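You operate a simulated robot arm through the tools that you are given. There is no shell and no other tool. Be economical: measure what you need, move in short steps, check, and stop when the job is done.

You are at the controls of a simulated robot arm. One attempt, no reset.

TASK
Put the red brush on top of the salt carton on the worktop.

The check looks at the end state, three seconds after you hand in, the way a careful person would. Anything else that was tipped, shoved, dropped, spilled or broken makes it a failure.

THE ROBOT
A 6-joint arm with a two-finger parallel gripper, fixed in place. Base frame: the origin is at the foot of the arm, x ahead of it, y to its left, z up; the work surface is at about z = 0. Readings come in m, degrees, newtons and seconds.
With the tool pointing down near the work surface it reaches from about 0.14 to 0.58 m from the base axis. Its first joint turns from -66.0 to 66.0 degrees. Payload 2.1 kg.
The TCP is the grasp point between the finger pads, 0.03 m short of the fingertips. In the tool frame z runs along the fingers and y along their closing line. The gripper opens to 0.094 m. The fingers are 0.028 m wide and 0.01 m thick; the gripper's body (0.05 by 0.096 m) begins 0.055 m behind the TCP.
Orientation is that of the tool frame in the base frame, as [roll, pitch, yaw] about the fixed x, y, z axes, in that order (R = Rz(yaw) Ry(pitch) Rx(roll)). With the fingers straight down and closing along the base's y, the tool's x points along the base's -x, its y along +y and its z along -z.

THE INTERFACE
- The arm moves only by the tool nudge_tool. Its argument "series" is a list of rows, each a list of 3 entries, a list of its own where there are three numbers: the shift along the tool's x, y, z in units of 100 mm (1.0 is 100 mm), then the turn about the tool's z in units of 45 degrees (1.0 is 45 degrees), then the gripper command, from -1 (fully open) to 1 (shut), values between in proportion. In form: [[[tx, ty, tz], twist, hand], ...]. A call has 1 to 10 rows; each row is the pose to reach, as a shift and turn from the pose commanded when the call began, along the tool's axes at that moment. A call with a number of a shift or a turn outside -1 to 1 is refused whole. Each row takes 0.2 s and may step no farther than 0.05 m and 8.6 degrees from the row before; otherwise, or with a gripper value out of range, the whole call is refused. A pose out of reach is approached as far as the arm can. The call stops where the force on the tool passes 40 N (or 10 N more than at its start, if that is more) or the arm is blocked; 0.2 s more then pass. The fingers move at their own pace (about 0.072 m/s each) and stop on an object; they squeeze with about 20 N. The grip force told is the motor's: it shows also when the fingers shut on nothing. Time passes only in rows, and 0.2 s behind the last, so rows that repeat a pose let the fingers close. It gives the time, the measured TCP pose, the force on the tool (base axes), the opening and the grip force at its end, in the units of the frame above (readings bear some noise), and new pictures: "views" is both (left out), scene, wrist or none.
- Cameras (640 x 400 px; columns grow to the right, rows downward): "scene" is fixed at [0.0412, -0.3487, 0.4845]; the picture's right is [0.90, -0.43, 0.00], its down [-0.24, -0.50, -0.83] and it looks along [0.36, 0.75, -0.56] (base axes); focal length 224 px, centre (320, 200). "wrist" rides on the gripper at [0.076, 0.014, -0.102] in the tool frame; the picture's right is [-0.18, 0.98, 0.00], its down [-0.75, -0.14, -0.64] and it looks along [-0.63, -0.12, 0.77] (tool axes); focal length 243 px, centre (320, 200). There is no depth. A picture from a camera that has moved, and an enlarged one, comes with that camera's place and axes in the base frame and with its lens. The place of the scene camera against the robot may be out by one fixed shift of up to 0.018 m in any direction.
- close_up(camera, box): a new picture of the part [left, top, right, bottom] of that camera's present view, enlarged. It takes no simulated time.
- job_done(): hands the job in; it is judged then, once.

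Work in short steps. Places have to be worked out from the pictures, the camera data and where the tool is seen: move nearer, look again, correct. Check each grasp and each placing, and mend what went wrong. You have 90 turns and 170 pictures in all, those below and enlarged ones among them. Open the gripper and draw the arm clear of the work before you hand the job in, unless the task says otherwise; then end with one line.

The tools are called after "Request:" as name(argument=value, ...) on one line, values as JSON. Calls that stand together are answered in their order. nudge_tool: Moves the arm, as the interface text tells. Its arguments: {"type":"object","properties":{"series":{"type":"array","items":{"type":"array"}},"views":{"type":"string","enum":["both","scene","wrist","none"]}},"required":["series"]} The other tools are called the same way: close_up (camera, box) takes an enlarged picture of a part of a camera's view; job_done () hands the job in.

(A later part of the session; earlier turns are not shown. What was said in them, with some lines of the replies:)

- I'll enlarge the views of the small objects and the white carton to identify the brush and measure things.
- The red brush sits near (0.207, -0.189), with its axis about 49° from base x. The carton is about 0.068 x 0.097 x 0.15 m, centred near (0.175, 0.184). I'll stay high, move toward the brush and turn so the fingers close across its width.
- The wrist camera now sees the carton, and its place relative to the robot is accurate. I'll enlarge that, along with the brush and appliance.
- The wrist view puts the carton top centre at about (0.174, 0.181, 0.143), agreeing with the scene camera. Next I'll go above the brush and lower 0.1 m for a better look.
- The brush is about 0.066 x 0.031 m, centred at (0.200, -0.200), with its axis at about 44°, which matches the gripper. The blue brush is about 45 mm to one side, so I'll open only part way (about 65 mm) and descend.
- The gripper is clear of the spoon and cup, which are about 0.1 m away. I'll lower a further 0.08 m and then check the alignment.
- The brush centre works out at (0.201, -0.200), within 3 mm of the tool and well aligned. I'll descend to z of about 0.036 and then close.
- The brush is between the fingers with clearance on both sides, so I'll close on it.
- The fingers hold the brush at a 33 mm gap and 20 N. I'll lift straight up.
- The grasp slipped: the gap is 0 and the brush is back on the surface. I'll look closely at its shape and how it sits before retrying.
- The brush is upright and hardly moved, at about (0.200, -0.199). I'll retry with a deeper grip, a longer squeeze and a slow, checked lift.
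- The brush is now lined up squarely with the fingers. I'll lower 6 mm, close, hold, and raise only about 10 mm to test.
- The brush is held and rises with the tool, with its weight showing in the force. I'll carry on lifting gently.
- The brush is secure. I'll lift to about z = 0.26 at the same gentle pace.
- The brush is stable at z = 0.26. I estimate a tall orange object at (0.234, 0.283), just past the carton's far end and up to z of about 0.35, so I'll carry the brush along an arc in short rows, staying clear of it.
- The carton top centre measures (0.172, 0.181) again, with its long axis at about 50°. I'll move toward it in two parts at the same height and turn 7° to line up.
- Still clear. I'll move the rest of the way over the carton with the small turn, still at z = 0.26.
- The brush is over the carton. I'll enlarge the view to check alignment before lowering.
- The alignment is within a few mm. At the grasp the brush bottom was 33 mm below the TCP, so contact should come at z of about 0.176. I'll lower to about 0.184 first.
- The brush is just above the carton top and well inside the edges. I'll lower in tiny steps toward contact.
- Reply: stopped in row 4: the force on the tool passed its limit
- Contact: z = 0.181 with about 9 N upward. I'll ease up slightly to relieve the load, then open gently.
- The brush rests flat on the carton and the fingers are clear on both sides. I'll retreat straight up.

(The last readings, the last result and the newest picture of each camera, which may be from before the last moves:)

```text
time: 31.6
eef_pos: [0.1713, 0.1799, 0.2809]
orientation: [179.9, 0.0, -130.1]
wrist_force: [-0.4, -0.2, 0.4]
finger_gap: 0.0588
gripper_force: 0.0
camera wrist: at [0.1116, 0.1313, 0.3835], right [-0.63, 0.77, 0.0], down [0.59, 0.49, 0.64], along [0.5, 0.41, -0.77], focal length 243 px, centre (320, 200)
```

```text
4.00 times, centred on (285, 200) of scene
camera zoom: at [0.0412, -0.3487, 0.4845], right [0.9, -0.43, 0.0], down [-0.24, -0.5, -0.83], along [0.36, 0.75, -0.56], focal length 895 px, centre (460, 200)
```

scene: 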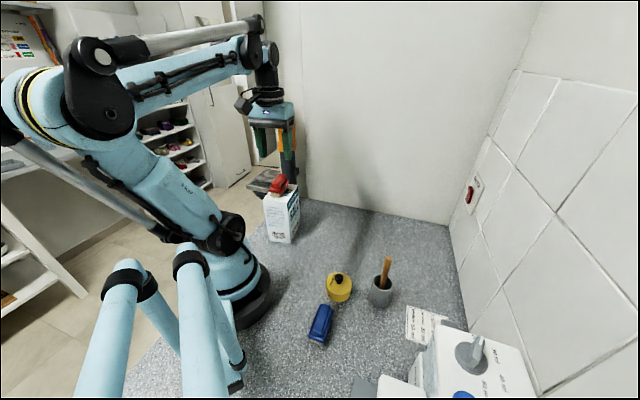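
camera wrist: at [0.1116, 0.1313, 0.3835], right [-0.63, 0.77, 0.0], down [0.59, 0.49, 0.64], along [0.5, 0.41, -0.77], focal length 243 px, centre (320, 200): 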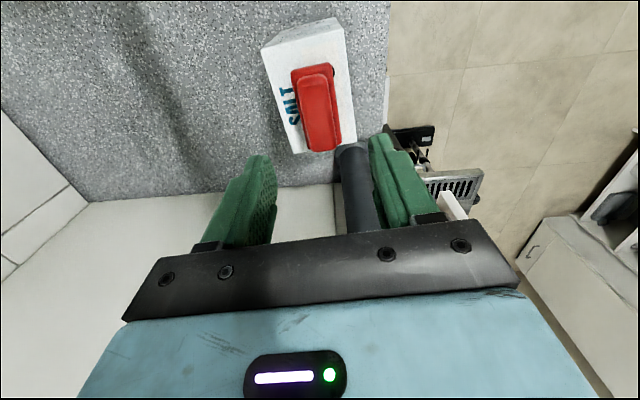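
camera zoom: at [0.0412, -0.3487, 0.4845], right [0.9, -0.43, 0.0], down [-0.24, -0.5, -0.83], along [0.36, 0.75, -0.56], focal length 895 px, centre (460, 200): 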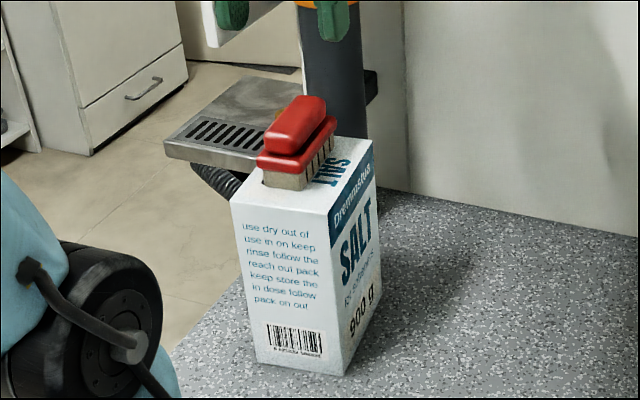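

The brush sits on the carton. I'll draw the arm back along the path it came, away from the orange object, and open fully.

Request:
nudge_tool(series=[[[0, -0.1, -0.1], 0, -0.25], [[0, -0.3, -0.2], 0, -0.25], [[0, -0.55, -0.3], 0, -0.25], [[0, -0.8, -0.3], 0, -0.6], [[0, -1.0, -0.3], 0, -1], [[0, -1.0, -0.3], 0, -1]])

Request:
close_up(camera="scene", box=[245, 150, 325, 250])

```text
time: 33.0
eef_pos: [0.2478, 0.1166, 0.3097]
orientation: [-180.0, 0.1, -130.0]
wrist_force: [-0.3, -0.1, -0.4]
finger_gap: 0.0939
gripper_force: 0.0
camera wrist: at [0.1887, 0.0677, 0.4127], right [-0.63, 0.77, 0.0], down [0.59, 0.49, 0.64], along [0.5, 0.41, -0.77], focal length 243 px, centre (320, 200)
```

scene: 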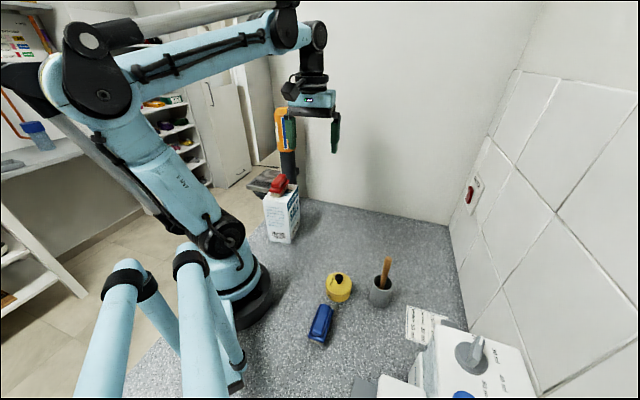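
wrist: 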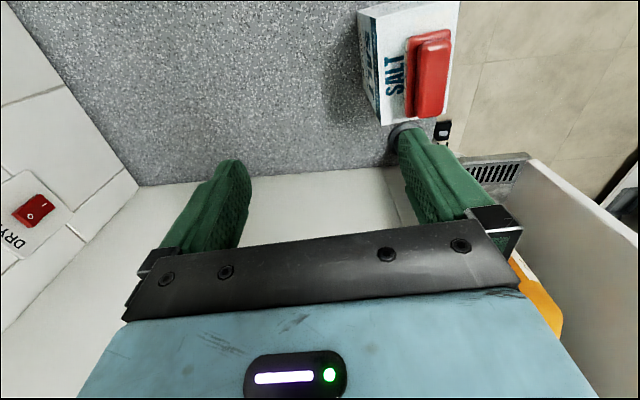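

```text
4.00 times, centred on (285, 200) of scene
camera zoom: at [0.0412, -0.3487, 0.4845], right [0.9, -0.43, 0.0], down [-0.24, -0.5, -0.83], along [0.36, 0.75, -0.56], focal length 895 px, centre (460, 200)
```

zoom: 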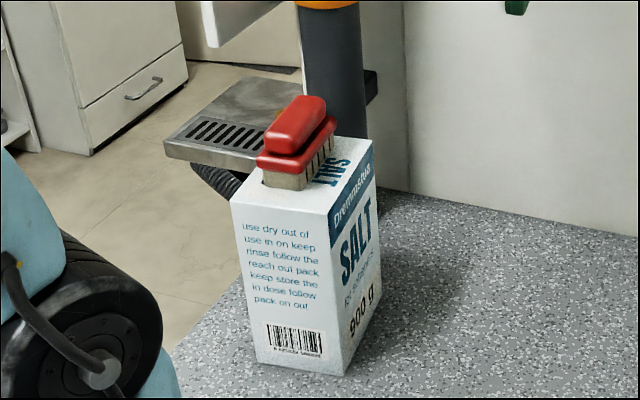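

The brush is stable on the carton, everything else looks undisturbed, and the arm is clear with the gripper open, so I'll hand in.

Request:
job_done()

```text
The job is handed in.
```

The red brush is resting flat on top of the salt carton. The first grasp slipped and left the brush upright on the worktop, and the second held. In the last pictures nothing else looked disturbed, and the arm was clear with the gripper open.
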